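You operate a simulated robot arm through the tools that you are given. There is no shell and no other tool. Be economical: measure what you need, move in short steps, check, and stop when the job is done.

You are at the controls of a simulated two-armed robot. One attempt, no reset.

JOB
Seat the square red and blue plugs before their own cable ends.
Fine: test at the lamp box: a plug in a top socket lights its own end when the lamp is switched on; lamp off again; leave the other three plugs in their seats.

Only the result counts: the job must be done as asked and must still hold three seconds after the hand-in. Knocking over, shifting, dropping, spilling or breaking anything else fails it.

ROBOT AND FRAMES
Two 6-joint arms with two-finger parallel grippers on one trunk, on a base that drives. Base frame: it is fixed to the floor where the robot stands at the start and does not move with it; the origin is under the middle of the robot, x ahead of it, y to its left, z up. Readings come in mm, rad, newtons and seconds.
The left shoulder is at the start at [70, 166, 1419], the right one opposite. With the tool pointing down near the work surface each hand reaches from about 340 to 760 mm from the robot's upright axis, wherever it stands, measured 20 degrees to its own side. Places, roughly: lamp switch [900, 300, 900]; middle lamp socket [900, 300, 800]. Payload 3.91 kg a hand.
The tool frame of a hand sits at the grasp point between the pads (the TCP): z along the fingers, y along the line on which they close. The tips reach 30 mm beyond it. The gripper opens to 110 mm. The fingers are 20 mm wide and 10 mm thick; the gripper's body (48 by 112 mm) begins 55 mm behind the TCP.
Orientation is told as [roll, pitch, yaw] about the base's x, y, z axes, in that order, counted from this pose: with the fingers straight down and closing along the base's y, the tool's x points along the base's -x, its y along +y and its z along -z.

CONTROLS
- The arms move only by the tool arm_command. It takes "left_rows", "right_rows" or both (then of equal length, played together; a hand with none holds still); each is one flat list of numbers, 7 for each row, row after row: the shift along the tool's x, y, z in mm, then the turn, a rotation vector about the tool's x, y, z in rad, then the closure in counts, from 0 (fully open) to 255 (shut). In form: [x, y, z, ax, ay, az, hand, x, y, z, ax, ay, az, hand, ...]. A call has 1 to 20 rows; each row shifts and turns the commanded pose from where the row before left it, along the tool's axes as they then stand. Rows are played at 5 a second. More than 50 mm and 0.15 rad between two rows, or a gripper value outside its range, and nothing of the call is played. Where a pose cannot be reached the arm comes as near as it can. A force on the tool above 90 N (or 10 N above the force at the start of the call, whichever is more), or a blocked arm, ends the call early, and 0.2 s more pass. Each finger travels about 108 mm/s and halts on what it meets, pressing with about 25 N; the grip force reading is that of the motor and also rises with nothing between the fingers. The clock runs only during rows and for 0.2 s after the last one: add rows that do not move to give the fingers time. The reply holds the time, the measured pose of the TCP, the force on the tool along the base axes, the opening and the grip force, in the units named above and with some noise, with the torque about the TCP (base axes, N m) and any sound that the robot's microphone picked up.
- Cameras (640 x 400 px; columns grow to the right, rows downward): "scene" is now at [109.8, 17.9, 1635.8]; the picture's right is [0.28, -0.96, 0.00], its down [-0.80, -0.23, -0.55] and it looks along [0.53, 0.15, -0.83] (base axes); focal length 249 px, centre (320, 200). "left" rides on the left gripper at [77, -7, -115] in its tool frame; the picture's right is [0.09, 1.00, 0.00], its down [-0.80, 0.07, -0.59] and it looks along [-0.59, 0.05, 0.80] (tool axes); focal length 270 px, centre (320, 200). "right" rides on the right gripper at [77, 7, -115] in its tool frame; the picture's right is [-0.09, 1.00, 0.00], its down [-0.80, -0.07, -0.59] and it looks along [-0.59, -0.05, 0.80] (tool axes); focal length 270 px, centre (320, 200). There is no depth. A picture from a camera that has moved, and an enlarged one, comes with that camera's place and axes in the base frame and with its lens. The place of the scene camera against the robot may be out by one fixed shift of up to 25 mm in any direction.
- camera(camera): a new picture of that camera. No time passes.
- raise_lower(by): slides the trunk up (or, below 0, down) by that many mm; the arms and the scene camera ride with it, the base frame stays. It gives what a move gives, with no picture.
- drive_base(legs): drives the robot by 1 to 6 legs, each [ahead, left, turn to the left] in mm, mm and rad, along the robot's own axes; the way and the turn of a leg run together, so that a leg with both is an arc; at most 1500 mm and 3.142 rad a leg. The arms and the cameras ride along, it lands a little off, and it stops where it bumps. It gives what a move gives.
- turn_head(pan, tilt): turns the head with the scene camera to pan (to the left, within 1.501 rad either way) and tilt (down, from -0.506 to 1.204), counted from straight ahead of the robot. It gives what a move gives.
- zoom(camera, box): a new picture of the part [left, top, right, bottom] of that camera's present view, enlarged. No time passes.
- job_done(): hands the job in; it is judged then, once.

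Go step by step. Nothing tells you exact positions but the pictures and the camera data: compare them with the known pose of the tool, close in by small moves and look again before you grip or let go. The budget is 120 turns and 100 pictures, counting those below and the enlarged ones. Unless the task says otherwise, let go and move clear before handing in, and close with one line.

The tools are called after "Call:" by a JSON object that holds its "op" and its "data". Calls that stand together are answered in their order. arm_command: Moves the arms, as the interface text tells. Its arguments: {"type":"object","properties":{"left_rows":{"type":"array"},"right_rows":{"type":"array"}},"required":[]} The other tools are called the same way: raise_lower (by) slides the trunk up or down; drive_base (legs) drives the base; turn_head (pan, tilt) turns the head that bears the scene camera; camera (camera) takes a picture; zoom (camera, box) takes an enlarged picture of a part of a camera's view; job_done () hands the job in.

At the start:

```text
clock: 0.0
left_ee_pos: [532.3, 362.6, 999.8]
left_tcp_rot: [0.0, 0.0, 0.0]
left_contact_force: [0.0, -0.1, -0.4]
left_wrist_torque: [-0.02, 0.01, 0.01]
left_finger_gap: 110.0
left_grip_force: 0.1
right_ee_pos: [677.7, -139.5, 1000.0]
right_tcp_rot: [0.0, 0.0, -0.002]
right_contact_force: [0.6, -0.7, 0.2]
right_wrist_torque: [0.0, -0.02, 0.0]
right_finger_gap: 110.0
right_grip_force: 0.0
trunk travel left (down, up): [-914.0, 26.0]
robot x, y, heading: [-0.6, 0.8, 0.001]
head pan, tilt: [0.283, 0.984]
```

scene: 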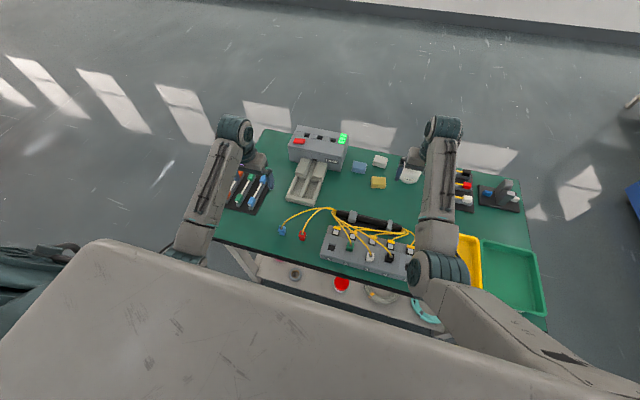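
right: 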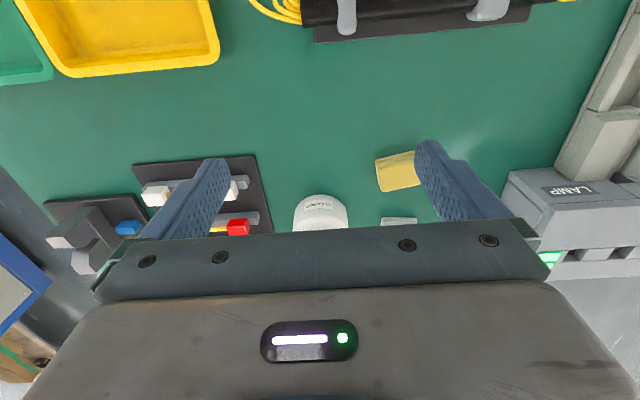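
left: 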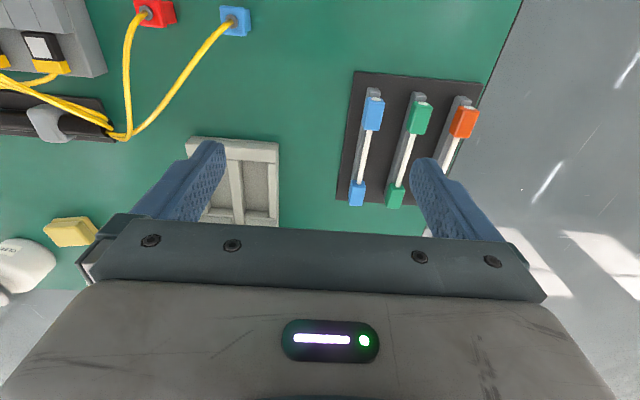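

I see a table with a lamp box, a plug block with yellow cables, and a loose red and blue plug. I'll zoom in to understand the layout.

Call:
{"op": "zoom", "data": {"camera": "scene", "box": [260, 190, 440, 300]}}

Call:
{"op": "zoom", "data": {"camera": "scene", "box": [270, 115, 370, 205]}}

Call:
{"op": "zoom", "data": {"camera": "left", "box": [0, 0, 290, 180]}}

```text
3.56 times, centred on (350, 245) of scene
camera zoom: at [109.8, 17.9, 1635.8], right [0.28, -0.96, 0.0], down [-0.8, -0.23, -0.55], along [0.53, 0.15, -0.83], focal length 886 px, centre (213, 40)
```

zoom: 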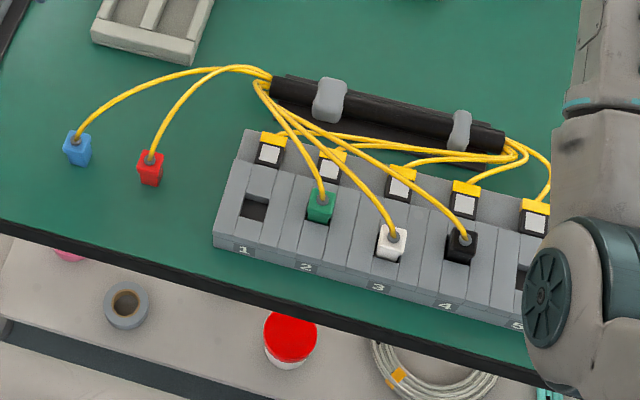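

```text
4.44 times, centred on (320, 160) of scene
camera zoom: at [109.8, 17.9, 1635.8], right [0.28, -0.96, 0.0], down [-0.8, -0.23, -0.55], along [0.53, 0.15, -0.83], focal length 1108 px, centre (320, 378)
```

zoom: 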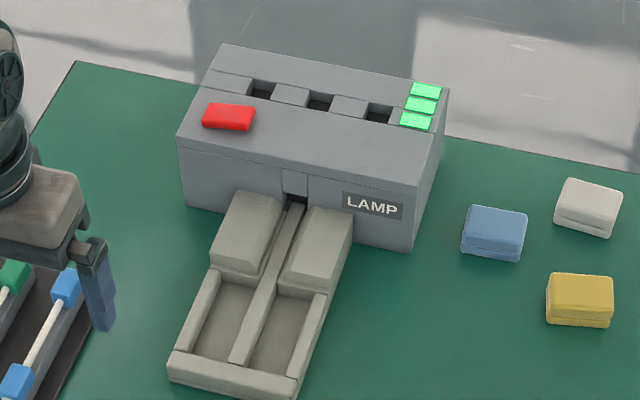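

```text
2.21 times, centred on (145, 90) of left
camera zoom: at [455.6, 353.9, 1114.2], right [-0.09, 1.0, 0.0], down [0.8, 0.07, 0.6], along [0.59, 0.05, -0.8], focal length 596 px, centre (706, 443)
```

zoom: 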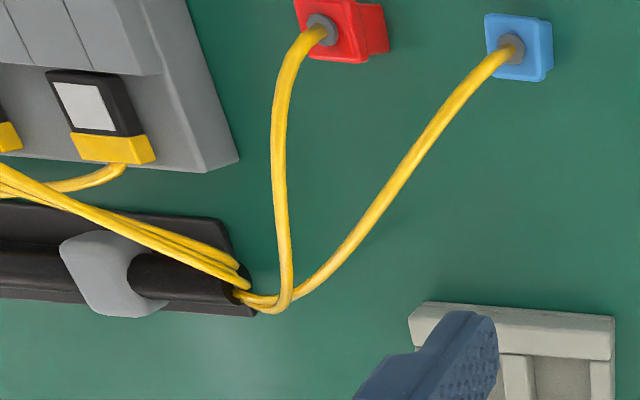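

The block has seats 1 and 5 free and green, white and black seated, while the loose blue and red plugs lie left of it. I'll move the left hand toward the lamp box to measure it with the hand camera, and move the right hand back out of the scene camera's view.

Call:
{"op": "arm_command", "data": {"left_rows": [-40, -10, 0, 0, 0, 0, 0, -40, -10, 0, 0, 0, 0, 0, -40, -10, 0, 0, 0, 0, 0, -40, -10, 0, 0, 0, 0, 0, 0, 0, 0, 0, 0, 0, 0], "right_rows": [0, -45, -10, 0, 0, 0, 0, 0, -45, -10, 0, 0, 0, 0, 0, -45, -10, 0, 0, 0, 0, 0, -45, -10, 0, 0, 0, 0, 0, 0, 0, 0, 0, 0, 0]}}

Call:
{"op": "camera", "data": {"camera": "left"}}

Call:
{"op": "camera", "data": {"camera": "scene"}}

```text
clock: 1.2
left_ee_pos: [692.7, 321.9, 999.0]
left_tcp_rot: [-0.001, -0.001, 0.0]
left_contact_force: [0.3, 0.4, 0.0]
left_wrist_torque: [-0.01, 0.02, 0.0]
left_finger_gap: 110.0
left_grip_force: 0.0
right_ee_pos: [677.4, -321.4, 1039.8]
right_tcp_rot: [-0.001, 0.001, 0.0]
right_contact_force: [0.3, 0.4, -0.3]
right_wrist_torque: [0.01, 0.01, 0.0]
right_finger_gap: 110.1
right_grip_force: 0.0
trunk travel left (down, up): [-914.0, 26.0]
robot x, y, heading: [-0.3, -0.4, 0.002]
head pan, tilt: [0.283, 0.984]
```

```text
93 pictures are left
camera left: at [616.9, 313.8, 1114.1], right [-0.09, 1.0, 0.0], down [0.8, 0.07, 0.6], along [0.59, 0.05, -0.8], focal length 270 px, centre (320, 200)
```

left: 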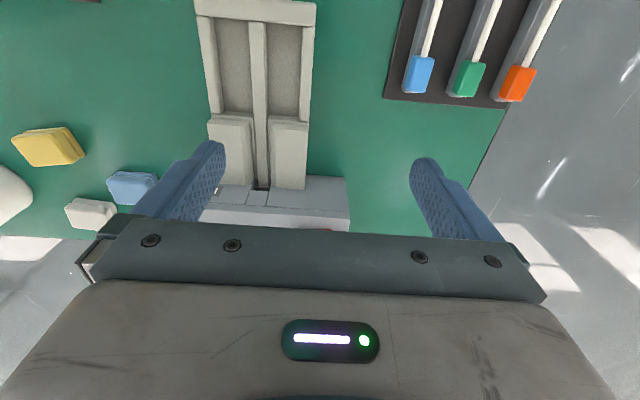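

```text
92 pictures are left
camera scene: at [109.7, 18.5, 1635.8], right [0.28, -0.96, 0.0], down [-0.8, -0.23, -0.55], along [0.53, 0.15, -0.83], focal length 249 px, centre (320, 200)
```

scene: 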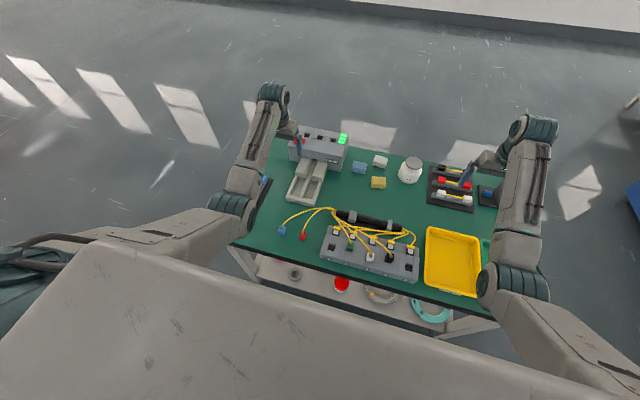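

Estimates: table top about z 745, lamp box top about z 840 with sockets near (935, 250), plugs near (483, 262) blue and (481, 181) red, and seats 1 and 5 near (452, 60) and (457, -212). I'll drive a bit forward and left so that the plugs and the lamp are both in reach.

Call:
{"op": "drive_base", "data": {"legs": [[0, 80, 0], [100, 0, 0]]}}

```text
clock: 3.0
left_ee_pos: [789.8, 400.2, 1001.9]
left_tcp_rot: [-0.002, -0.005, -0.001]
left_contact_force: [0.6, 0.5, -0.5]
left_wrist_torque: [0.0, 0.01, 0.06]
left_finger_gap: 109.9
left_grip_force: 0.1
right_ee_pos: [772.0, -241.1, 1042.8]
right_tcp_rot: [0.001, -0.004, 0.001]
right_contact_force: [0.0, -0.4, 0.8]
right_wrist_torque: [-0.02, -0.03, -0.03]
right_finger_gap: 110.2
right_grip_force: 0.0
trunk travel left (down, up): [-914.0, 26.0]
robot x, y, heading: [99.8, 82.0, 0.003]
head pan, tilt: [0.283, 0.984]
```

No bump. Now I'll bring the left hand above the lamp box to see its top, also checking the reach.

Call:
{"op": "arm_command", "data": {"left_rows": [-30, -40, -10, 0, 0, 0, 0, -30, -40, -10, 0, 0, 0, 0, -20, -40, 0, 0, 0, 0, 0, 0, 0, 0, 0, 0, 0, 0, 0, 0, 0, 0, 0, 0, 0]}}

Call:
{"op": "camera", "data": {"camera": "left"}}

Call:
{"op": "zoom", "data": {"camera": "scene", "box": [240, 90, 400, 190]}}

Call:
{"op": "zoom", "data": {"camera": "scene", "box": [280, 190, 440, 290]}}

```text
refused: row 1 steps farther than a row can; nothing moved
```

```text
91 pictures are left
camera left: at [712.4, 393.6, 1116.4], right [-0.09, 1.0, 0.0], down [0.8, 0.07, 0.6], along [0.6, 0.05, -0.8], focal length 270 px, centre (320, 200)
```

left: 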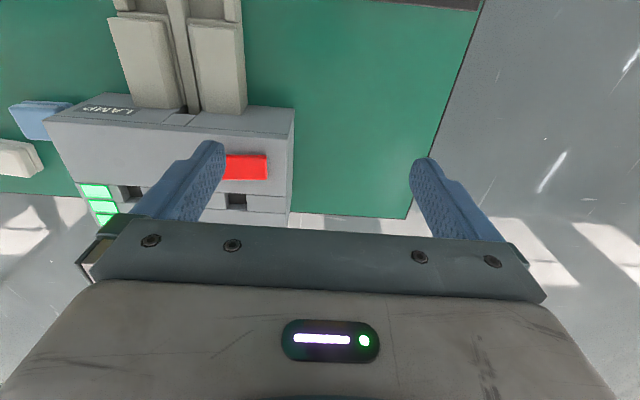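

```text
4.00 times, centred on (320, 140) of scene
camera zoom: at [203.5, 98.4, 1636.3], right [0.28, -0.96, 0.0], down [-0.8, -0.23, -0.56], along [0.53, 0.15, -0.83], focal length 997 px, centre (320, 440)
```

zoom: 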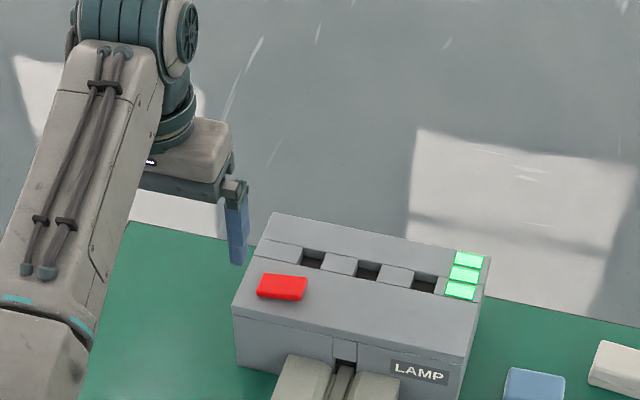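

```text
4.00 times, centred on (360, 240) of scene
camera zoom: at [203.5, 98.4, 1636.3], right [0.28, -0.96, 0.0], down [-0.8, -0.23, -0.56], along [0.53, 0.15, -0.83], focal length 997 px, centre (160, 40)
```

zoom: 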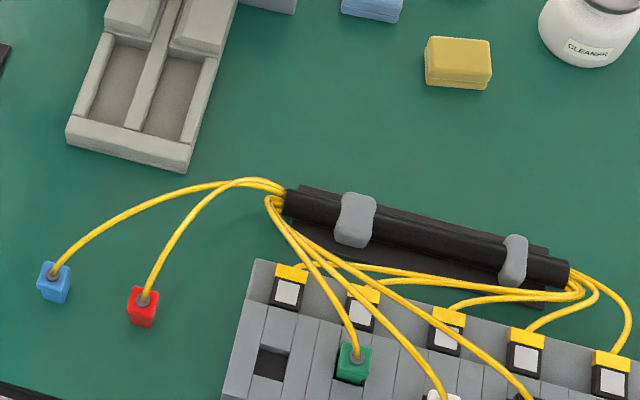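

Left lamp hole is around (931, 304, 840), the switch around (873, 324). I'll move the left hand above the blue plug to look at it closely.

Call:
{"op": "arm_command", "data": {"left_rows": [43.5, -19.7, 0, 0, 0, 0, 0, 43.5, -19.7, 0, 0, 0, 0, 0, 43.5, -19.7, 0, 0, 0, 0, 0, 43.5, -19.7, 0, 0, 0, 0, 0, 43.5, -19.7, 0, 0, 0, 0, 0, 43.5, -19.7, 0, 0, 0, 0, 0, 43.5, -19.7, 0, 0, 0, 0, 0, 0, 0, 45, 0, 0, 0, 0, 0, 0, 45, 0, 0, 0, 0, 0, 0, 0, 0, 0, 0, 0]}}

Call:
{"op": "camera", "data": {"camera": "left"}}

```text
clock: 5.2
left_ee_pos: [498.5, 261.8, 871.2]
left_tcp_rot: [0.001, -0.004, -0.002]
left_contact_force: [0.4, 0.0, 0.0]
left_wrist_torque: [0.01, -0.05, 0.06]
left_finger_gap: 109.8
left_grip_force: 0.1
left hand out of reach, approached as far as the arm can: row 3, 4, 5, 6
right_ee_pos: [774.8, -242.8, 1038.9]
right_tcp_rot: [0.001, 0.001, 0.001]
right_contact_force: [0.0, 0.2, 0.3]
right_wrist_torque: [0.03, -0.01, 0.04]
right_finger_gap: 109.8
right_grip_force: 0.0
trunk travel left (down, up): [-914.0, 26.0]
robot x, y, heading: [100.4, 78.6, 0.001]
head pan, tilt: [0.283, 0.984]
```

```text
88 pictures are left
camera left: at [421.5, 253.2, 986.3], right [-0.09, 1.0, 0.0], down [0.8, 0.07, 0.6], along [0.59, 0.05, -0.8], focal length 270 px, centre (320, 200)
```

left: 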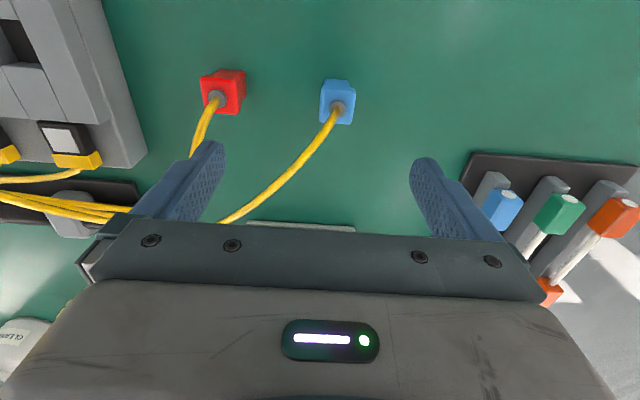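

The blue plug is about (480, 270), top about z 787. I'll zoom to see its exact shape and yaw.

Call:
{"op": "zoom", "data": {"camera": "left", "box": [180, 50, 380, 175]}}

Call:
{"op": "zoom", "data": {"camera": "left", "box": [0, 0, 200, 125]}}

```text
3.20 times, centred on (280, 112) of left
camera zoom: at [421.5, 253.2, 986.3], right [-0.09, 1.0, 0.0], down [0.8, 0.07, 0.6], along [0.59, 0.05, -0.8], focal length 865 px, centre (448, 480)
```

zoom: 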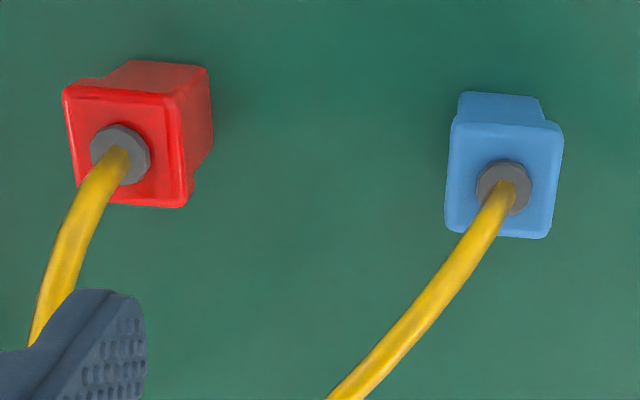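

```text
3.20 times, centred on (100, 62) of left
camera zoom: at [421.5, 253.2, 986.3], right [-0.09, 1.0, 0.0], down [0.8, 0.07, 0.6], along [0.59, 0.05, -0.8], focal length 865 px, centre (1024, 640)
```

zoom: 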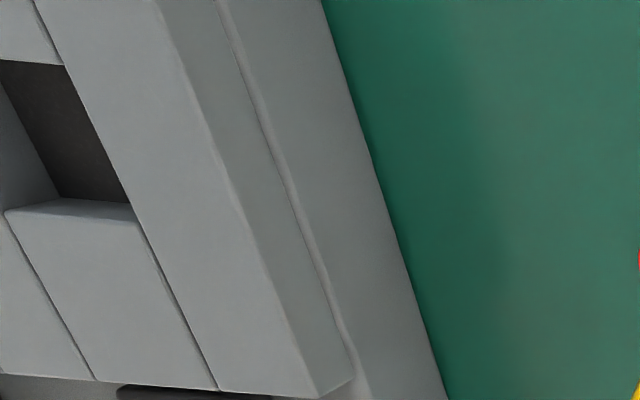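

The blue plug is square and aligned with the axes, about 24 mm wide and centred near (484, 271). I'll lower to just above it and check.

Call:
{"op": "arm_command", "data": {"left_rows": [14.5, 9.2, 0, 0, 0, 0, 93, 0, 0, 20, 0, 0, 0, 93, 0, 0, 20, 0, 0, 0, 93, 0, 0, 0, 0, 0, 0, 93]}}

Call:
{"op": "camera", "data": {"camera": "left"}}

```text
clock: 6.2
left_ee_pos: [484.6, 272.6, 830.1]
left_tcp_rot: [-0.002, -0.001, -0.001]
left_contact_force: [-0.3, -0.6, -0.6]
left_wrist_torque: [0.01, 0.01, -0.02]
left_finger_gap: 69.8
left_grip_force: 0.1
right_ee_pos: [775.7, -242.0, 1040.2]
right_tcp_rot: [0.0, -0.002, -0.001]
right_contact_force: [0.3, -0.3, -0.6]
right_wrist_torque: [-0.02, 0.0, -0.01]
right_finger_gap: 110.1
right_grip_force: 0.1
trunk travel left (down, up): [-914.0, 26.0]
robot x, y, heading: [98.0, 80.9, -0.003]
head pan, tilt: [0.283, 0.984]
```

```text
85 pictures are left
camera left: at [408.0, 264.0, 945.4], right [-0.09, 1.0, 0.0], down [0.8, 0.07, 0.6], along [0.59, 0.05, -0.8], focal length 270 px, centre (320, 200)
```

left: 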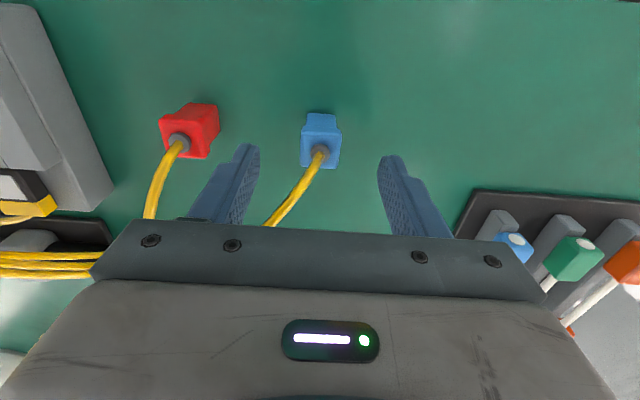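

The plug is centred between the fingers; top about z 790. I'll descend to TCP z 798 and close.

Call:
{"op": "arm_command", "data": {"left_rows": [3, -2, 16, 0, 0, 0, 93, 0, 0, 16, 0, 0, 0, 93, 0, 0, 0, 0, 0, 0, 93, 0, 0, 0, 0, 0, 0, 255, 0, 0, 0, 0, 0, 0, 255, 0, 0, 0, 0, 0, 0, 255]}}

Call:
{"op": "zoom", "data": {"camera": "left", "box": [120, 60, 440, 260]}}

Call:
{"op": "zoom", "data": {"camera": "scene", "box": [240, 190, 400, 290]}}

```text
clock: 7.6
left_ee_pos: [483.0, 269.9, 798.2]
left_tcp_rot: [0.001, -0.001, 0.0]
left_contact_force: [0.1, 0.6, 0.9]
left_wrist_torque: [0.02, 0.01, -0.04]
left_finger_gap: 23.3
left_grip_force: 25.7
right_ee_pos: [775.9, -241.8, 1039.1]
right_tcp_rot: [0.001, 0.0, 0.001]
right_contact_force: [0.1, -0.3, 0.1]
right_wrist_torque: [0.0, 0.0, 0.01]
right_finger_gap: 110.0
right_grip_force: 0.1
trunk travel left (down, up): [-914.0, 26.0]
robot x, y, heading: [97.1, 78.6, 0.001]
head pan, tilt: [0.283, 0.984]
```

```text
2.00 times, centred on (280, 160) of left
camera zoom: at [405.6, 262.0, 913.1], right [-0.09, 1.0, 0.0], down [0.8, 0.07, 0.6], along [0.59, 0.05, -0.8], focal length 541 px, centre (400, 280)
```

zoom: 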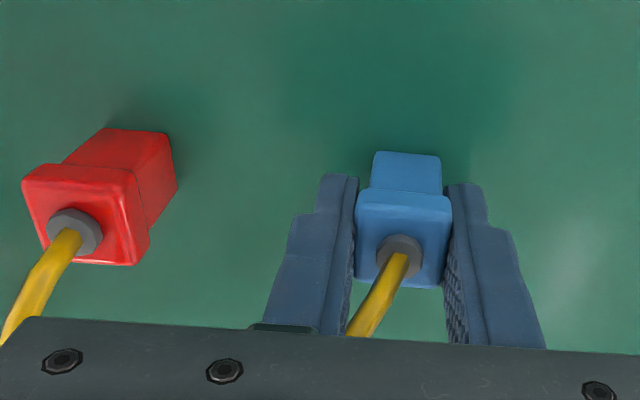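

```text
4.00 times, centred on (320, 240) of scene
camera zoom: at [208.8, 97.6, 1635.8], right [0.28, -0.96, 0.0], down [-0.8, -0.23, -0.55], along [0.53, 0.15, -0.83], focal length 997 px, centre (320, 40)
```

zoom: 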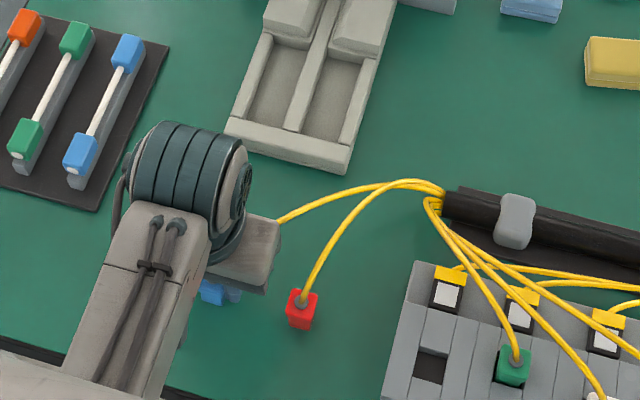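

Blue is gripped firmly. I'll lift and carry it forward toward the lamp box, watching forces.

Call:
{"op": "arm_command", "data": {"left_rows": [0, 0, -20, 0, 0, 0, 255, 0, 0, -30, 0, 0, 0, 255, -30, -5, -25, 0, 0, 0, 255, -44, -7, -15, 0, 0, 0, 255, -44, -7, -15, 0, 0, 0, 255, -44, -7, -15, 0, 0, 0, 255, -44, -7, -15, 0, 0, 0, 255, -44, -7, -15, 0, 0, 0, 255, 0, 0, 0, 0, 0, 0, 255]}}

Call:
{"op": "camera", "data": {"camera": "scene"}}

Call:
{"op": "camera", "data": {"camera": "left"}}

```text
clock: 9.6
left_ee_pos: [731.4, 230.4, 949.1]
left_tcp_rot: [0.0, -0.001, 0.0]
left_contact_force: [0.4, 0.3, -0.4]
left_wrist_torque: [-0.02, 0.03, -0.01]
left_finger_gap: 23.1
left_grip_force: 25.0
right_ee_pos: [775.0, -241.2, 1039.2]
right_tcp_rot: [0.0, -0.001, 0.0]
right_contact_force: [0.1, 0.2, 0.4]
right_wrist_torque: [0.01, 0.0, 0.0]
right_finger_gap: 110.0
right_grip_force: 0.0
trunk travel left (down, up): [-914.0, 26.0]
robot x, y, heading: [98.1, 83.4, 0.001]
head pan, tilt: [0.283, 0.984]
```

```text
82 pictures are left
camera scene: at [208.0, 97.7, 1635.9], right [0.28, -0.96, 0.0], down [-0.8, -0.23, -0.55], along [0.53, 0.15, -0.83], focal length 249 px, centre (320, 200)
```

scene: 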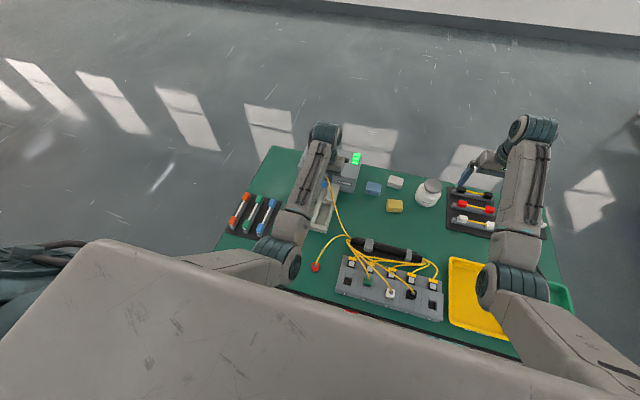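

```text
81 pictures are left
camera left: at [655.0, 221.9, 1064.3], right [-0.09, 1.0, 0.0], down [0.8, 0.07, 0.6], along [0.59, 0.05, -0.8], focal length 270 px, centre (320, 200)
```

left: 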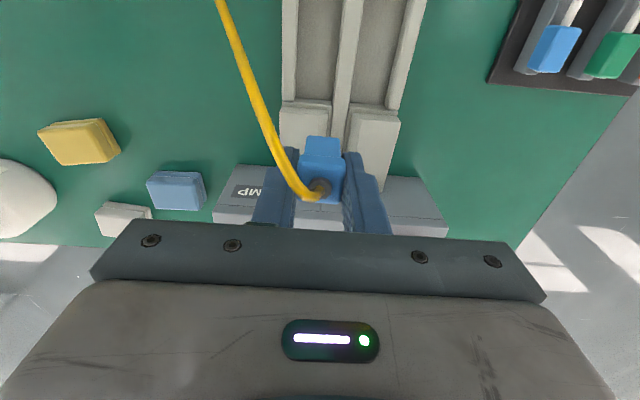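

The cable follows freely. Continuing forward at the same height.

Call:
{"op": "arm_command", "data": {"left_rows": [-42, -8, 0, 0, 0, 0, 255, -42, -8, 0, 0, 0, 0, 255, -42, -8, 0, 0, 0, 0, 255, 0, 0, 0, 0, 0, 0, 255]}}

Call:
{"op": "camera", "data": {"camera": "left"}}

```text
clock: 10.6
left_ee_pos: [858.4, 207.5, 947.6]
left_tcp_rot: [0.001, -0.001, 0.001]
left_contact_force: [0.2, 1.0, -0.6]
left_wrist_torque: [-0.01, 0.03, -0.02]
left_finger_gap: 23.1
left_grip_force: 25.2
right_ee_pos: [775.4, -242.3, 1039.4]
right_tcp_rot: [0.0, 0.0, 0.0]
right_contact_force: [-0.4, -0.4, 0.5]
right_wrist_torque: [-0.01, 0.0, 0.0]
right_finger_gap: 110.1
right_grip_force: 0.0
trunk travel left (down, up): [-914.0, 26.0]
robot x, y, heading: [96.0, 79.7, 0.004]
head pan, tilt: [0.283, 0.984]
```

```text
80 pictures are left
camera left: at [781.6, 198.5, 1063.8], right [-0.09, 1.0, 0.0], down [0.8, 0.07, 0.6], along [0.59, 0.05, -0.8], focal length 270 px, centre (320, 200)
```

left: 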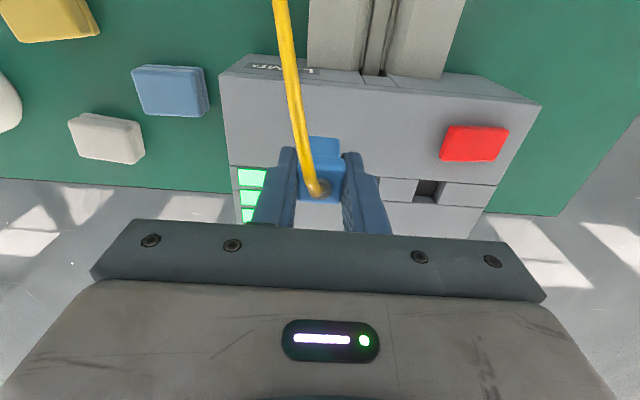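

The holes lie near (911, 310 / 248 / 186) on the box top at z≈857; switch near (862, 330). I'll use the right-hand hole (furthest from the switch); zooming to refine the hole position.

Call:
{"op": "zoom", "data": {"camera": "left", "box": [210, 60, 530, 260]}}

Call:
{"op": "zoom", "data": {"camera": "scene", "box": [280, 110, 400, 185]}}

```text
2.00 times, centred on (370, 160) of left
camera zoom: at [781.6, 198.5, 1063.8], right [-0.09, 1.0, 0.0], down [0.8, 0.07, 0.6], along [0.59, 0.05, -0.8], focal length 541 px, centre (220, 280)
```

zoom: 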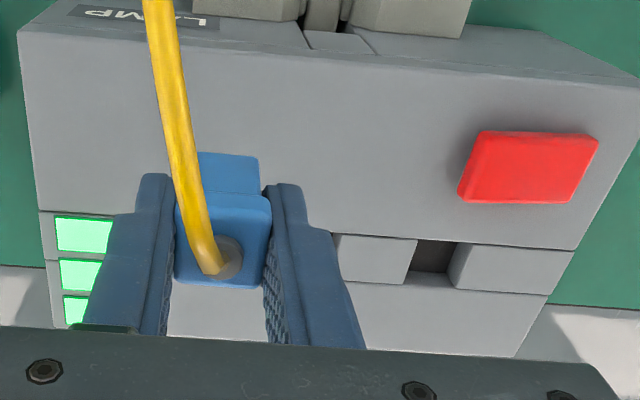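

```text
5.33 times, centred on (340, 148) of scene
camera zoom: at [208.7, 97.6, 1635.8], right [0.28, -0.96, 0.0], down [-0.8, -0.23, -0.55], along [0.53, 0.15, -0.83], focal length 1330 px, centre (213, 480)
```

zoom: 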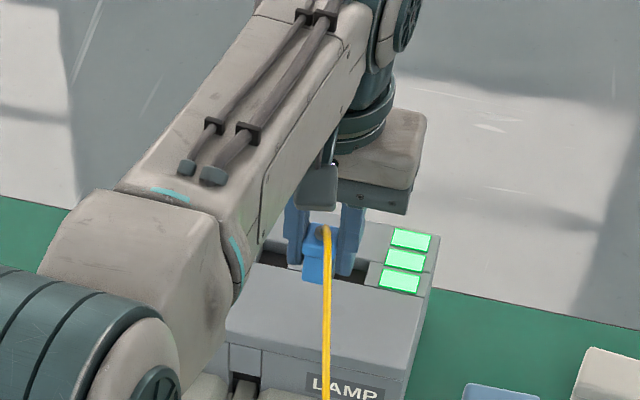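

I'll shift the hand to above the middle hole to see the left and right holes symmetrically.

Call:
{"op": "arm_command", "data": {"left_rows": [-22, 20, 0, 0, 0, 0, 255, -22, 20, 0, 0, 0, 0, 255, 0, 0, 0, 0, 0, 0, 255]}}

Call:
{"op": "zoom", "data": {"camera": "left", "box": [160, 60, 480, 260]}}

```text
clock: 11.4
left_ee_pos: [883.7, 241.2, 952.8]
left_tcp_rot: [0.0, -0.003, -0.001]
left_contact_force: [-0.4, -0.2, -0.1]
left_wrist_torque: [-0.02, -0.05, 0.02]
left_finger_gap: 23.4
left_grip_force: 24.7
left hand out of reach, approached as far as the arm can: row 2
right_ee_pos: [776.5, -241.2, 1039.5]
right_tcp_rot: [-0.002, -0.001, -0.002]
right_contact_force: [-0.6, -0.2, 0.7]
right_wrist_torque: [-0.02, -0.03, 0.03]
right_finger_gap: 109.8
right_grip_force: 0.0
trunk travel left (down, up): [-914.0, 26.0]
robot x, y, heading: [98.6, 78.8, 0.0]
head pan, tilt: [0.283, 0.984]
```

```text
2.00 times, centred on (320, 160) of left
camera zoom: at [807.9, 233.3, 1067.9], right [-0.09, 1.0, 0.0], down [0.8, 0.07, 0.6], along [0.59, 0.05, -0.8], focal length 541 px, centre (320, 280)
```

zoom: 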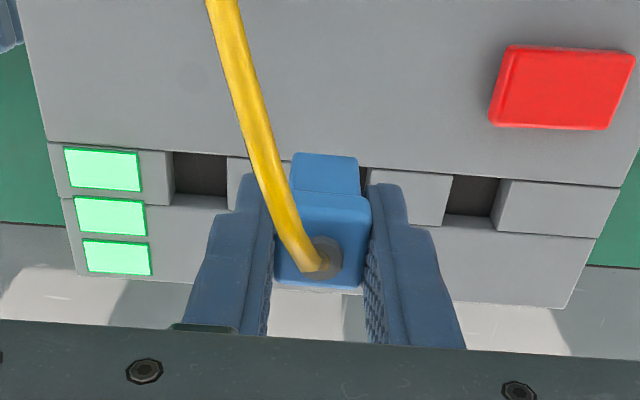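

R hole centre is about (914, 190), top plane z≈858. Reach ends here at x≈884, so I'll pull back and up, then lower the trunk to gain reach.

Call:
{"op": "arm_command", "data": {"left_rows": [30, -8, -20, 0, 0, 0, 255, 30, -8, -30, 0, 0, 0, 255, 30, -8, -36, 0, 0, 0, 255, 0, 0, 0, 0, 0, 0, 255]}}

Call:
{"op": "raise_lower", "data": {"by": -90}}

```text
clock: 12.4
left_ee_pos: [795.4, 216.6, 1036.4]
left_tcp_rot: [0.001, 0.0, 0.001]
left_contact_force: [0.2, -0.2, -0.4]
left_wrist_torque: [0.03, 0.0, 0.01]
left_finger_gap: 23.0
left_grip_force: 25.3
right_ee_pos: [777.7, -240.5, 1039.0]
right_tcp_rot: [-0.001, 0.002, 0.0]
right_contact_force: [0.8, -0.1, 0.7]
right_wrist_torque: [-0.01, 0.0, 0.01]
right_finger_gap: 110.0
right_grip_force: 0.0
trunk travel left (down, up): [-914.0, 26.0]
robot x, y, heading: [98.8, 79.7, 0.006]
head pan, tilt: [0.283, 0.984]
```

```text
clock: 13.7
left_ee_pos: [793.7, 217.8, 947.3]
left_tcp_rot: [0.0, -0.002, 0.001]
left_contact_force: [0.3, -0.4, -0.2]
left_wrist_torque: [-0.03, -0.02, -0.02]
left_finger_gap: 23.2
left_grip_force: 24.2
right_ee_pos: [774.5, -241.2, 949.0]
right_tcp_rot: [0.001, 0.001, -0.001]
right_contact_force: [-0.8, -0.4, 0.5]
right_wrist_torque: [0.01, -0.01, -0.04]
right_finger_gap: 110.0
right_grip_force: 0.1
trunk travel left (down, up): [-824.0, 116.0]
robot x, y, heading: [97.0, 77.6, 0.0]
head pan, tilt: [0.283, 0.984]
```

Call:
{"op": "arm_command", "data": {"left_rows": [0, 0, -40, 0, 0, 0, 255, 0, 0, -40, 0, 0, 0, 255, 0, 0, 0, 0, 0, 0, 255], "right_rows": [0, 0, -40, 0, 0, 0, 0, 0, 0, -40, 0, 0, 0, 0, 0, 0, 0, 0, 0, 0, 0]}}

Call:
{"op": "raise_lower", "data": {"by": -80}}

Call:
{"op": "arm_command", "data": {"left_rows": [-40, -8, 0, 0, 0, 0, 255, -40, -8, 0, 0, 0, 0, 255, -40, -8, 0, 0, 0, 0, 255, 0, 0, 0, 0, 0, 0, 255]}}

Call:
{"op": "zoom", "data": {"camera": "left", "box": [220, 60, 460, 210]}}

```text
clock: 14.5
left_ee_pos: [809.7, 213.1, 1014.7]
left_tcp_rot: [0.001, -0.005, -0.002]
left_contact_force: [-0.4, -0.2, 0.7]
left_wrist_torque: [0.02, 0.0, 0.03]
left_finger_gap: 23.2
left_grip_force: 25.0
left hand out of reach, approached as far as the arm can: row 2
right_ee_pos: [804.3, -246.1, 1001.8]
right_tcp_rot: [0.001, 0.002, -0.002]
right_contact_force: [-0.3, -0.2, -0.5]
right_wrist_torque: [0.02, -0.03, -0.01]
right_finger_gap: 110.0
right_grip_force: 0.0
right hand out of reach, approached as far as the arm can: row 1, 2
trunk travel left (down, up): [-824.0, 116.0]
robot x, y, heading: [94.6, 81.8, 0.003]
head pan, tilt: [0.283, 0.984]
```

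```text
clock: 15.6
left_ee_pos: [809.6, 213.9, 934.0]
left_tcp_rot: [0.0, -0.004, 0.0]
left_contact_force: [0.2, -0.5, -0.9]
left_wrist_torque: [0.02, -0.01, -0.02]
left_finger_gap: 22.9
left_grip_force: 24.8
right_ee_pos: [803.6, -246.6, 922.2]
right_tcp_rot: [0.001, -0.002, 0.0]
right_contact_force: [-0.1, 0.5, 0.9]
right_wrist_torque: [0.0, 0.02, -0.02]
right_finger_gap: 110.0
right_grip_force: 0.0
trunk travel left (down, up): [-744.0, 196.0]
robot x, y, heading: [101.4, 79.9, 0.002]
head pan, tilt: [0.283, 0.984]
```

```text
clock: 16.6
left_ee_pos: [920.8, 192.0, 932.1]
left_tcp_rot: [-0.002, -0.003, 0.0]
left_contact_force: [0.8, -0.6, -0.3]
left_wrist_torque: [-0.06, 0.0, 0.03]
left_finger_gap: 22.7
left_grip_force: 25.0
left hand out of reach, approached as far as the arm can: row 3
right_ee_pos: [804.1, -245.8, 922.6]
right_tcp_rot: [0.0, -0.001, 0.001]
right_contact_force: [-0.3, -0.3, 0.3]
right_wrist_torque: [-0.01, 0.02, -0.01]
right_finger_gap: 110.1
right_grip_force: 0.0
trunk travel left (down, up): [-744.0, 196.0]
robot x, y, heading: [100.1, 78.0, -0.001]
head pan, tilt: [0.283, 0.984]
```

```text
2.67 times, centred on (340, 135) of left
camera zoom: at [843.6, 184.4, 1047.1], right [-0.09, 1.0, 0.0], down [0.8, 0.07, 0.6], along [0.59, 0.05, -0.8], focal length 721 px, centre (267, 373)
```

zoom: 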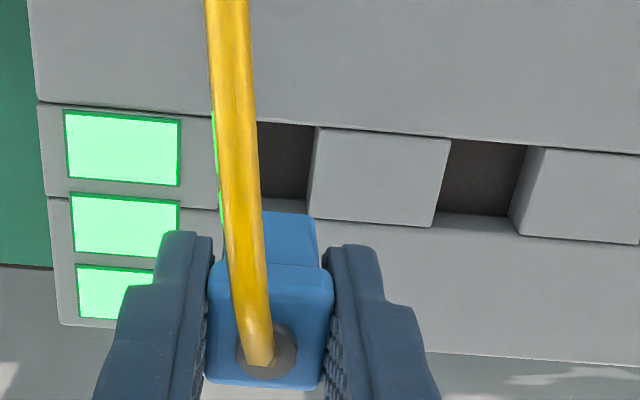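

Hole R centre refined to (914.5, 190.6). The fingers hold the plug low, so I'll partly insert, release, and regrip higher. First descend to just above the hole and check.

Call:
{"op": "arm_command", "data": {"left_rows": [5.5, -1.4, 10, 0, 0, 0, 255, 0, 0, 10, 0, 0, 0, 255, 0, 0, 10, 0, 0, 0, 255, 0, 0, 0, 0, 0, 0, 255]}}

Call:
{"op": "zoom", "data": {"camera": "left", "box": [220, 80, 460, 230]}}

```text
clock: 17.6
left_ee_pos: [914.5, 191.6, 903.2]
left_tcp_rot: [0.0, -0.004, 0.0]
left_contact_force: [0.1, 0.4, -1.5]
left_wrist_torque: [-0.03, -0.02, 0.0]
left_finger_gap: 23.0
left_grip_force: 25.1
right_ee_pos: [804.1, -246.7, 922.0]
right_tcp_rot: [0.001, 0.0, 0.001]
right_contact_force: [0.1, -0.4, -0.1]
right_wrist_torque: [0.02, 0.0, -0.05]
right_finger_gap: 110.0
right_grip_force: 0.0
trunk travel left (down, up): [-744.0, 196.0]
robot x, y, heading: [95.5, 82.6, -0.001]
head pan, tilt: [0.283, 0.984]
```

```text
2.67 times, centred on (340, 155) of left
camera zoom: at [837.3, 182.9, 1018.0], right [-0.09, 1.0, 0.0], down [0.8, 0.07, 0.6], along [0.6, 0.05, -0.8], focal length 721 px, centre (267, 320)
```

zoom: 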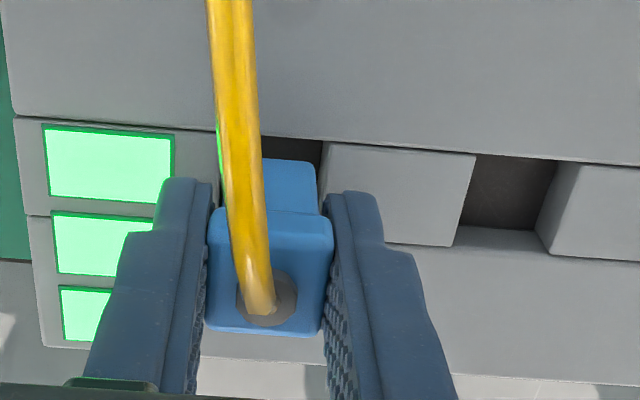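

Foot and hole agree within ~2 mm; small correction and descend in small steps to about z 890.

Call:
{"op": "arm_command", "data": {"left_rows": [-2, -1, 3, 0, 0, 0, 255, 0, 0, 4, 0, 0, 0, 255, 0, 0, 4, 0, 0, 0, 255, 0, 0, 2, 0, 0, 0, 255, 0, 0, 0, 0, 0, 0, 255]}}

Call:
{"op": "zoom", "data": {"camera": "left", "box": [220, 80, 460, 230]}}

```text
clock: 18.8
left_ee_pos: [913.9, 190.5, 895.9]
left_tcp_rot: [0.001, -0.002, 0.0]
left_contact_force: [-0.2, 0.0, -0.3]
left_wrist_torque: [-0.03, -0.01, 0.01]
left_finger_gap: 23.4
left_grip_force: 24.9
left hand out of reach, approached as far as the arm can: row 2
right_ee_pos: [803.3, -246.9, 921.9]
right_tcp_rot: [0.001, -0.001, 0.0]
right_contact_force: [-0.2, -0.5, -0.1]
right_wrist_torque: [0.02, 0.02, -0.01]
right_finger_gap: 110.1
right_grip_force: 0.2
trunk travel left (down, up): [-744.0, 196.0]
robot x, y, heading: [99.3, 78.7, 0.004]
head pan, tilt: [0.283, 0.984]
```

```text
2.67 times, centred on (340, 155) of left
camera zoom: at [835.7, 182.8, 1009.7], right [-0.09, 1.0, 0.0], down [0.8, 0.07, 0.6], along [0.6, 0.05, -0.8], focal length 721 px, centre (267, 320)
```

zoom: 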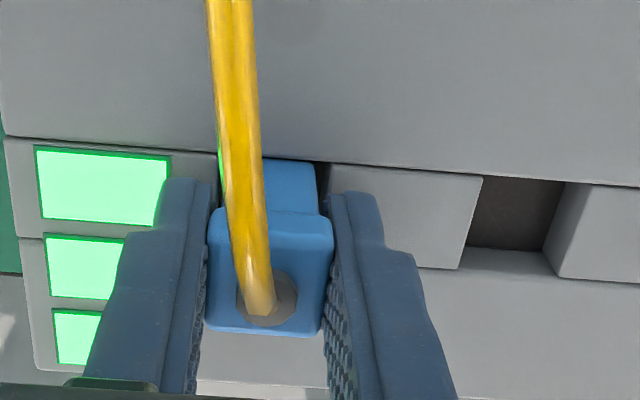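

The arm is at its reach limit here; I need ~3 mm more in x. I'll raise the hand and lower the trunk 60 mm more to gain reach.

Call:
{"op": "arm_command", "data": {"left_rows": [4, 0, -20, 0, 0, 0, 255, 0, 0, -20, 0, 0, 0, 255, 0, 0, -20, 0, 0, 0, 255, 0, 0, 0, 0, 0, 0, 255]}}

Call:
{"op": "raise_lower", "data": {"by": -50}}

```text
clock: 19.8
left_ee_pos: [921.7, 189.0, 953.0]
left_tcp_rot: [0.0, -0.001, 0.001]
left_contact_force: [0.8, -0.1, 0.3]
left_wrist_torque: [0.0, -0.01, 0.01]
left_finger_gap: 23.1
left_grip_force: 25.3
left hand out of reach, approached as far as the arm can: row 1, 2, 3
right_ee_pos: [803.0, -245.4, 920.9]
right_tcp_rot: [0.001, -0.001, -0.001]
right_contact_force: [0.0, 0.3, 0.4]
right_wrist_torque: [0.0, 0.0, -0.02]
right_finger_gap: 109.8
right_grip_force: 0.0
trunk travel left (down, up): [-744.0, 196.0]
robot x, y, heading: [100.0, 76.1, 0.004]
head pan, tilt: [0.283, 0.984]
```

```text
clock: 20.8
left_ee_pos: [922.1, 187.7, 903.9]
left_tcp_rot: [0.0, -0.004, 0.002]
left_contact_force: [0.1, 0.3, 0.2]
left_wrist_torque: [0.04, -0.04, 0.01]
left_finger_gap: 23.1
left_grip_force: 24.9
right_ee_pos: [804.1, -246.5, 872.5]
right_tcp_rot: [0.0, -0.001, 0.0]
right_contact_force: [-0.3, 0.4, 0.0]
right_wrist_torque: [0.01, 0.02, 0.02]
right_finger_gap: 110.0
right_grip_force: 0.0
trunk travel left (down, up): [-694.0, 246.0]
robot x, y, heading: [99.1, 81.6, -0.002]
head pan, tilt: [0.283, 0.984]
```

Call:
{"op": "arm_command", "data": {"left_rows": [3, 2.5, 4, 0, 0, 0, 255, 0, 0, 4, 0, 0, 0, 255, 0, 0, 0, 0, 0, 0, 255]}}

Call:
{"op": "zoom", "data": {"camera": "left", "box": [220, 80, 460, 230]}}

```text
clock: 21.6
left_ee_pos: [919.5, 190.0, 898.6]
left_tcp_rot: [0.001, -0.005, 0.0]
left_contact_force: [4.7, 0.0, 16.6]
left_wrist_torque: [-0.07, -0.34, -0.02]
left_finger_gap: 23.1
left_grip_force: 24.8
right_ee_pos: [802.8, -247.2, 873.0]
right_tcp_rot: [0.0, -0.004, 0.0]
right_contact_force: [-1.1, -0.1, -0.4]
right_wrist_torque: [0.0, 0.02, -0.01]
right_finger_gap: 109.8
right_grip_force: 0.1
trunk travel left (down, up): [-694.0, 246.0]
robot x, y, heading: [103.0, 80.8, -0.005]
head pan, tilt: [0.283, 0.984]
```

```text
2.67 times, centred on (340, 155) of left
camera zoom: at [843.1, 181.9, 1013.1], right [-0.09, 1.0, 0.0], down [0.8, 0.07, 0.6], along [0.6, 0.05, -0.8], focal length 721 px, centre (267, 320)
```

zoom: 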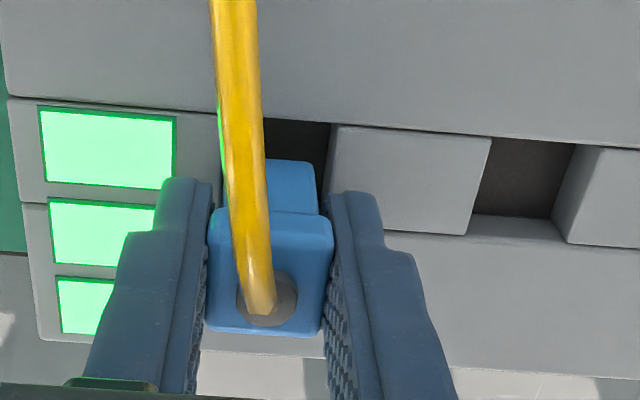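

Contact was on the hole's far edge (torque says ~10 mm ahead), so the plug should go back ~4.5 mm. Lift, shift, and descend again.

Call:
{"op": "arm_command", "data": {"left_rows": [0, 0, -6, 0, 0, 0, 255, 4.5, 0, 0, 0, 0, 0, 255, 0, 0, 5, 0, 0, 0, 255, 0, 0, 4, 0, 0, 0, 255, 0, 0, 4, 0, 0, 0, 255, 0, 0, 0, 0, 0, 0, 255]}}

Call:
{"op": "zoom", "data": {"camera": "left", "box": [220, 80, 460, 230]}}

```text
clock: 22.9
left_ee_pos: [917.1, 191.0, 893.0]
left_tcp_rot: [0.0, -0.007, -0.002]
left_contact_force: [2.5, -0.4, 21.3]
left_wrist_torque: [-0.04, -0.29, 0.03]
left_finger_gap: 23.0
left_grip_force: 24.8
left hand out of reach, approached as far as the arm can: row 2, 5
right_ee_pos: [801.6, -247.8, 874.7]
right_tcp_rot: [0.0, -0.003, -0.003]
right_contact_force: [0.3, -0.6, 0.0]
right_wrist_torque: [0.02, 0.02, -0.01]
right_finger_gap: 109.9
right_grip_force: 0.0
trunk travel left (down, up): [-694.0, 246.0]
robot x, y, heading: [97.6, 81.1, 0.003]
head pan, tilt: [0.283, 0.984]
```

```text
2.67 times, centred on (340, 155) of left
camera zoom: at [839.5, 181.9, 1006.3], right [-0.09, 1.0, 0.0], down [0.8, 0.07, 0.6], along [0.6, 0.05, -0.8], focal length 721 px, centre (267, 320)
```

zoom: 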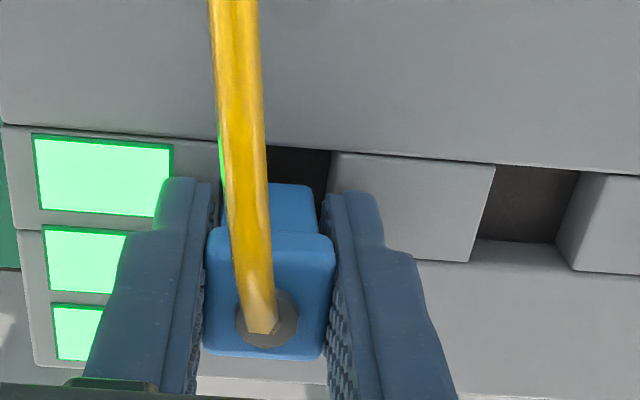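

The foot still catches the far edge. I'll lift, shift back 6 mm, and look before descending.

Call:
{"op": "arm_command", "data": {"left_rows": [0, 0, -8, 0, 0, 0, 255, 5.5, -0.5, 0, 0, 0, 0, 255, 0, 0, 0, 0, 0, 0, 255]}}

Call:
{"op": "zoom", "data": {"camera": "left", "box": [240, 90, 400, 190]}}

```text
clock: 23.8
left_ee_pos: [913.0, 189.8, 896.2]
left_tcp_rot: [0.001, -0.001, 0.0]
left_contact_force: [-1.1, -0.7, 0.0]
left_wrist_torque: [0.01, -0.02, 0.0]
left_finger_gap: 23.0
left_grip_force: 25.2
right_ee_pos: [804.1, -246.7, 872.0]
right_tcp_rot: [0.0, 0.0, 0.002]
right_contact_force: [0.1, -0.6, 0.1]
right_wrist_torque: [0.02, 0.02, 0.0]
right_finger_gap: 109.9
right_grip_force: 0.0
trunk travel left (down, up): [-694.0, 246.0]
robot x, y, heading: [98.2, 77.3, 0.001]
head pan, tilt: [0.283, 0.984]
```

```text
4.00 times, centred on (320, 140) of left
camera zoom: at [836.3, 182.3, 1010.6], right [-0.09, 1.0, 0.0], down [0.8, 0.07, 0.6], along [0.59, 0.05, -0.8], focal length 1081 px, centre (320, 440)
```

zoom: 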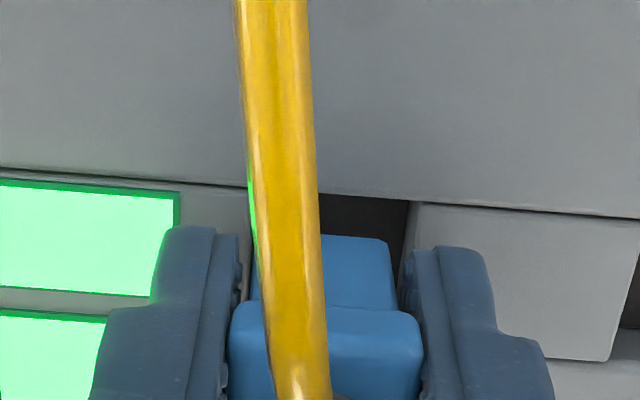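

The plug slid up in the grip, but now hole and plug are aligned (TCP x≈913, y≈190). I'll lower 5 mm, and see whether it's free of contact.

Call:
{"op": "arm_command", "data": {"left_rows": [0, 0, 3, 0, 0, 0, 255, 0, 0, 2, 0, 0, 0, 255, 0, 0, 0, 0, 0, 0, 255]}}

Call:
{"op": "zoom", "data": {"camera": "left", "box": [240, 90, 400, 190]}}

```text
clock: 24.6
left_ee_pos: [912.9, 191.3, 891.3]
left_tcp_rot: [0.0, -0.003, 0.002]
left_contact_force: [0.0, 0.0, -0.5]
left_wrist_torque: [0.0, -0.02, 0.02]
left_finger_gap: 22.9
left_grip_force: 24.2
right_ee_pos: [803.3, -246.3, 870.7]
right_tcp_rot: [0.001, 0.001, 0.0]
right_contact_force: [-0.1, 0.0, 0.9]
right_wrist_torque: [0.02, 0.0, -0.02]
right_finger_gap: 110.0
right_grip_force: 0.1
trunk travel left (down, up): [-694.0, 246.0]
robot x, y, heading: [98.2, 76.1, 0.0]
head pan, tilt: [0.283, 0.984]
```

```text
4.00 times, centred on (320, 140) of left
camera zoom: at [836.7, 182.4, 1006.0], right [-0.09, 1.0, 0.0], down [0.8, 0.07, 0.6], along [0.59, 0.05, -0.8], focal length 1081 px, centre (320, 440)
```

zoom: 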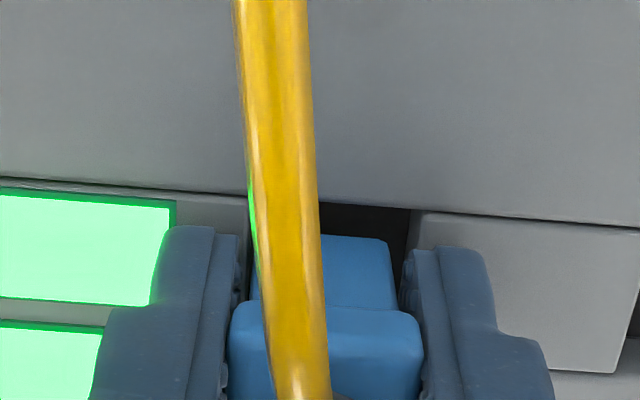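

No contact. Small y shift, lower 3 mm more, then open slightly so the plug settles into the hole.

Call:
{"op": "arm_command", "data": {"left_rows": [0, -1.2, 0, 0, 0, 0, 255, 0, 0, 2, 0, 0, 0, 255, 0, 0, 1, 0, 0, 0, 255, 0, 0, 0, 0, 0, 0, 255]}}

Call:
{"op": "arm_command", "data": {"left_rows": [0, 0, 0, 0, 0, 0, 180, 0, 0, 0, 0, 0, 0, 180, 0, 0, 0, 0, 0, 0, 180]}}

Call:
{"op": "zoom", "data": {"camera": "left", "box": [200, 60, 440, 210]}}

```text
clock: 25.6
left_ee_pos: [913.7, 189.4, 889.6]
left_tcp_rot: [-0.001, -0.005, 0.0]
left_contact_force: [3.1, 0.9, 9.1]
left_wrist_torque: [0.04, 0.0, -0.05]
left_finger_gap: 23.0
left_grip_force: 25.1
right_ee_pos: [802.1, -246.7, 874.3]
right_tcp_rot: [0.0, -0.002, 0.002]
right_contact_force: [0.4, -0.3, 0.4]
right_wrist_torque: [-0.01, 0.02, 0.06]
right_finger_gap: 109.8
right_grip_force: 0.0
trunk travel left (down, up): [-694.0, 246.0]
robot x, y, heading: [94.6, 77.0, -0.002]
head pan, tilt: [0.283, 0.984]
```

```text
clock: 26.4
left_ee_pos: [912.4, 189.7, 889.6]
left_tcp_rot: [-0.001, -0.004, 0.0]
left_contact_force: [2.5, 0.9, 11.1]
left_wrist_torque: [0.05, 0.03, -0.02]
left_finger_gap: 31.0
left_grip_force: 0.0
right_ee_pos: [804.1, -245.5, 872.6]
right_tcp_rot: [-0.001, -0.002, 0.0]
right_contact_force: [0.1, -0.7, -0.5]
right_wrist_torque: [0.0, 0.01, -0.01]
right_finger_gap: 110.1
right_grip_force: 0.0
trunk travel left (down, up): [-694.0, 246.0]
robot x, y, heading: [97.6, 77.7, 0.006]
head pan, tilt: [0.283, 0.984]
```

```text
2.67 times, centred on (320, 135) of left
camera zoom: at [835.9, 181.2, 1004.6], right [-0.09, 1.0, 0.0], down [0.8, 0.07, 0.6], along [0.6, 0.05, -0.8], focal length 721 px, centre (320, 373)
```

zoom: 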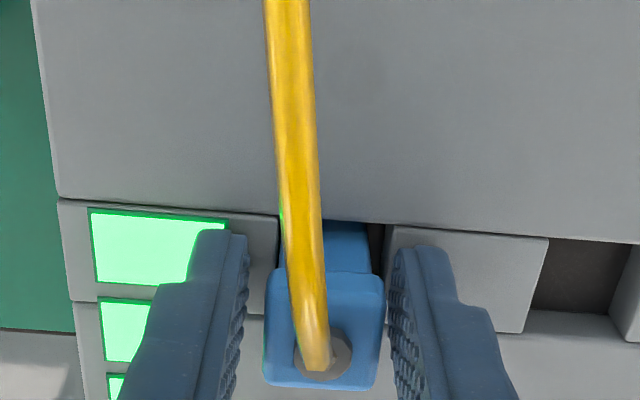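

The plug dropped upright into the hole. I'll regrip higher on its head and press it down gently.

Call:
{"op": "arm_command", "data": {"left_rows": [-0.5, 0, -10, 0, 0, 0, 180, 0, 0, -8, 0, 0, 0, 180, 0, 0, 0, 0, 0, 0, 255, 0, 0, 0, 0, 0, 0, 255, 0, 0, 3, 0, 0, 0, 255, 0, 0, 3, 0, 0, 0, 255, 0, 0, 0, 0, 0, 0, 255]}}

Call:
{"op": "zoom", "data": {"camera": "left", "box": [200, 60, 440, 210]}}

```text
clock: 27.9
left_ee_pos: [914.0, 190.1, 903.5]
left_tcp_rot: [0.001, -0.009, 0.001]
left_contact_force: [6.1, 1.2, 17.5]
left_wrist_torque: [0.06, -0.24, 0.0]
left_finger_gap: 22.9
left_grip_force: 24.7
right_ee_pos: [801.5, -246.1, 873.6]
right_tcp_rot: [0.001, -0.006, 0.0]
right_contact_force: [1.0, -0.4, 0.7]
right_wrist_torque: [0.01, -0.04, -0.02]
right_finger_gap: 110.3
right_grip_force: 0.1
trunk travel left (down, up): [-694.0, 246.0]
robot x, y, heading: [98.0, 79.2, -0.0]
head pan, tilt: [0.283, 0.984]
```

```text
2.67 times, centred on (320, 135) of left
camera zoom: at [835.8, 181.4, 1018.4], right [-0.09, 1.0, 0.0], down [0.8, 0.07, 0.6], along [0.6, 0.05, -0.8], focal length 721 px, centre (320, 373)
```

zoom: 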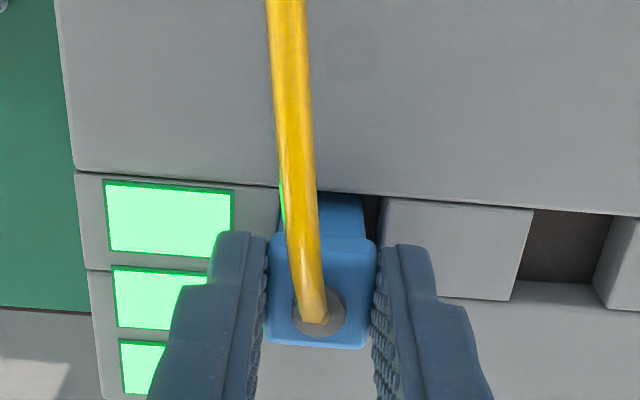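

Call:
{"op": "zoom", "data": {"camera": "scene", "box": [300, 120, 380, 170]}}

Call:
{"op": "zoom", "data": {"camera": "scene", "box": [320, 210, 464, 300]}}

```text
8.00 times, centred on (340, 145) of scene
camera zoom: at [206.1, 97.4, 1416.3], right [0.28, -0.96, 0.0], down [-0.8, -0.23, -0.55], along [0.53, 0.15, -0.83], focal length 1994 px, centre (160, 640)
```

zoom: 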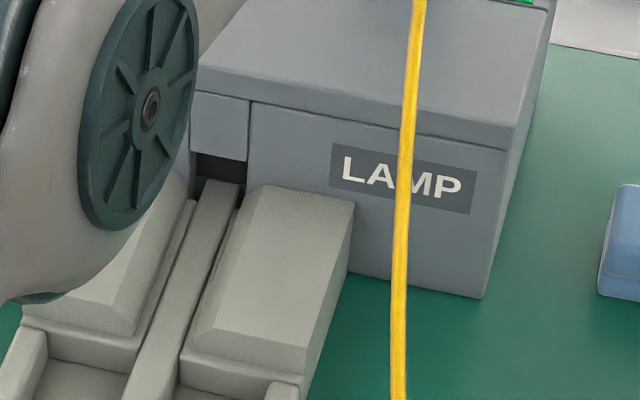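

```text
4.44 times, centred on (392, 255) of scene
camera zoom: at [206.1, 97.4, 1416.3], right [0.28, -0.96, 0.0], down [-0.8, -0.23, -0.55], along [0.53, 0.15, -0.83], focal length 1108 px, centre (0, -44)
```

zoom: 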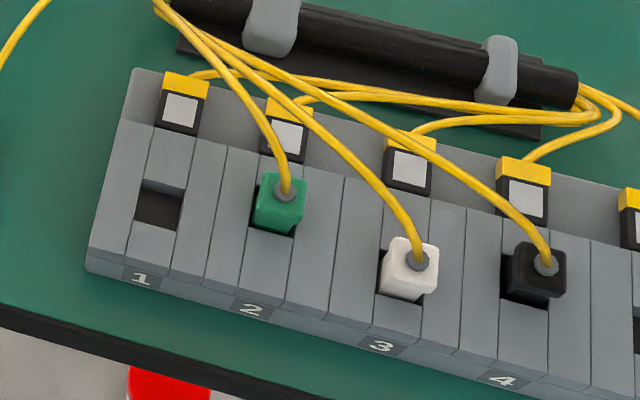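

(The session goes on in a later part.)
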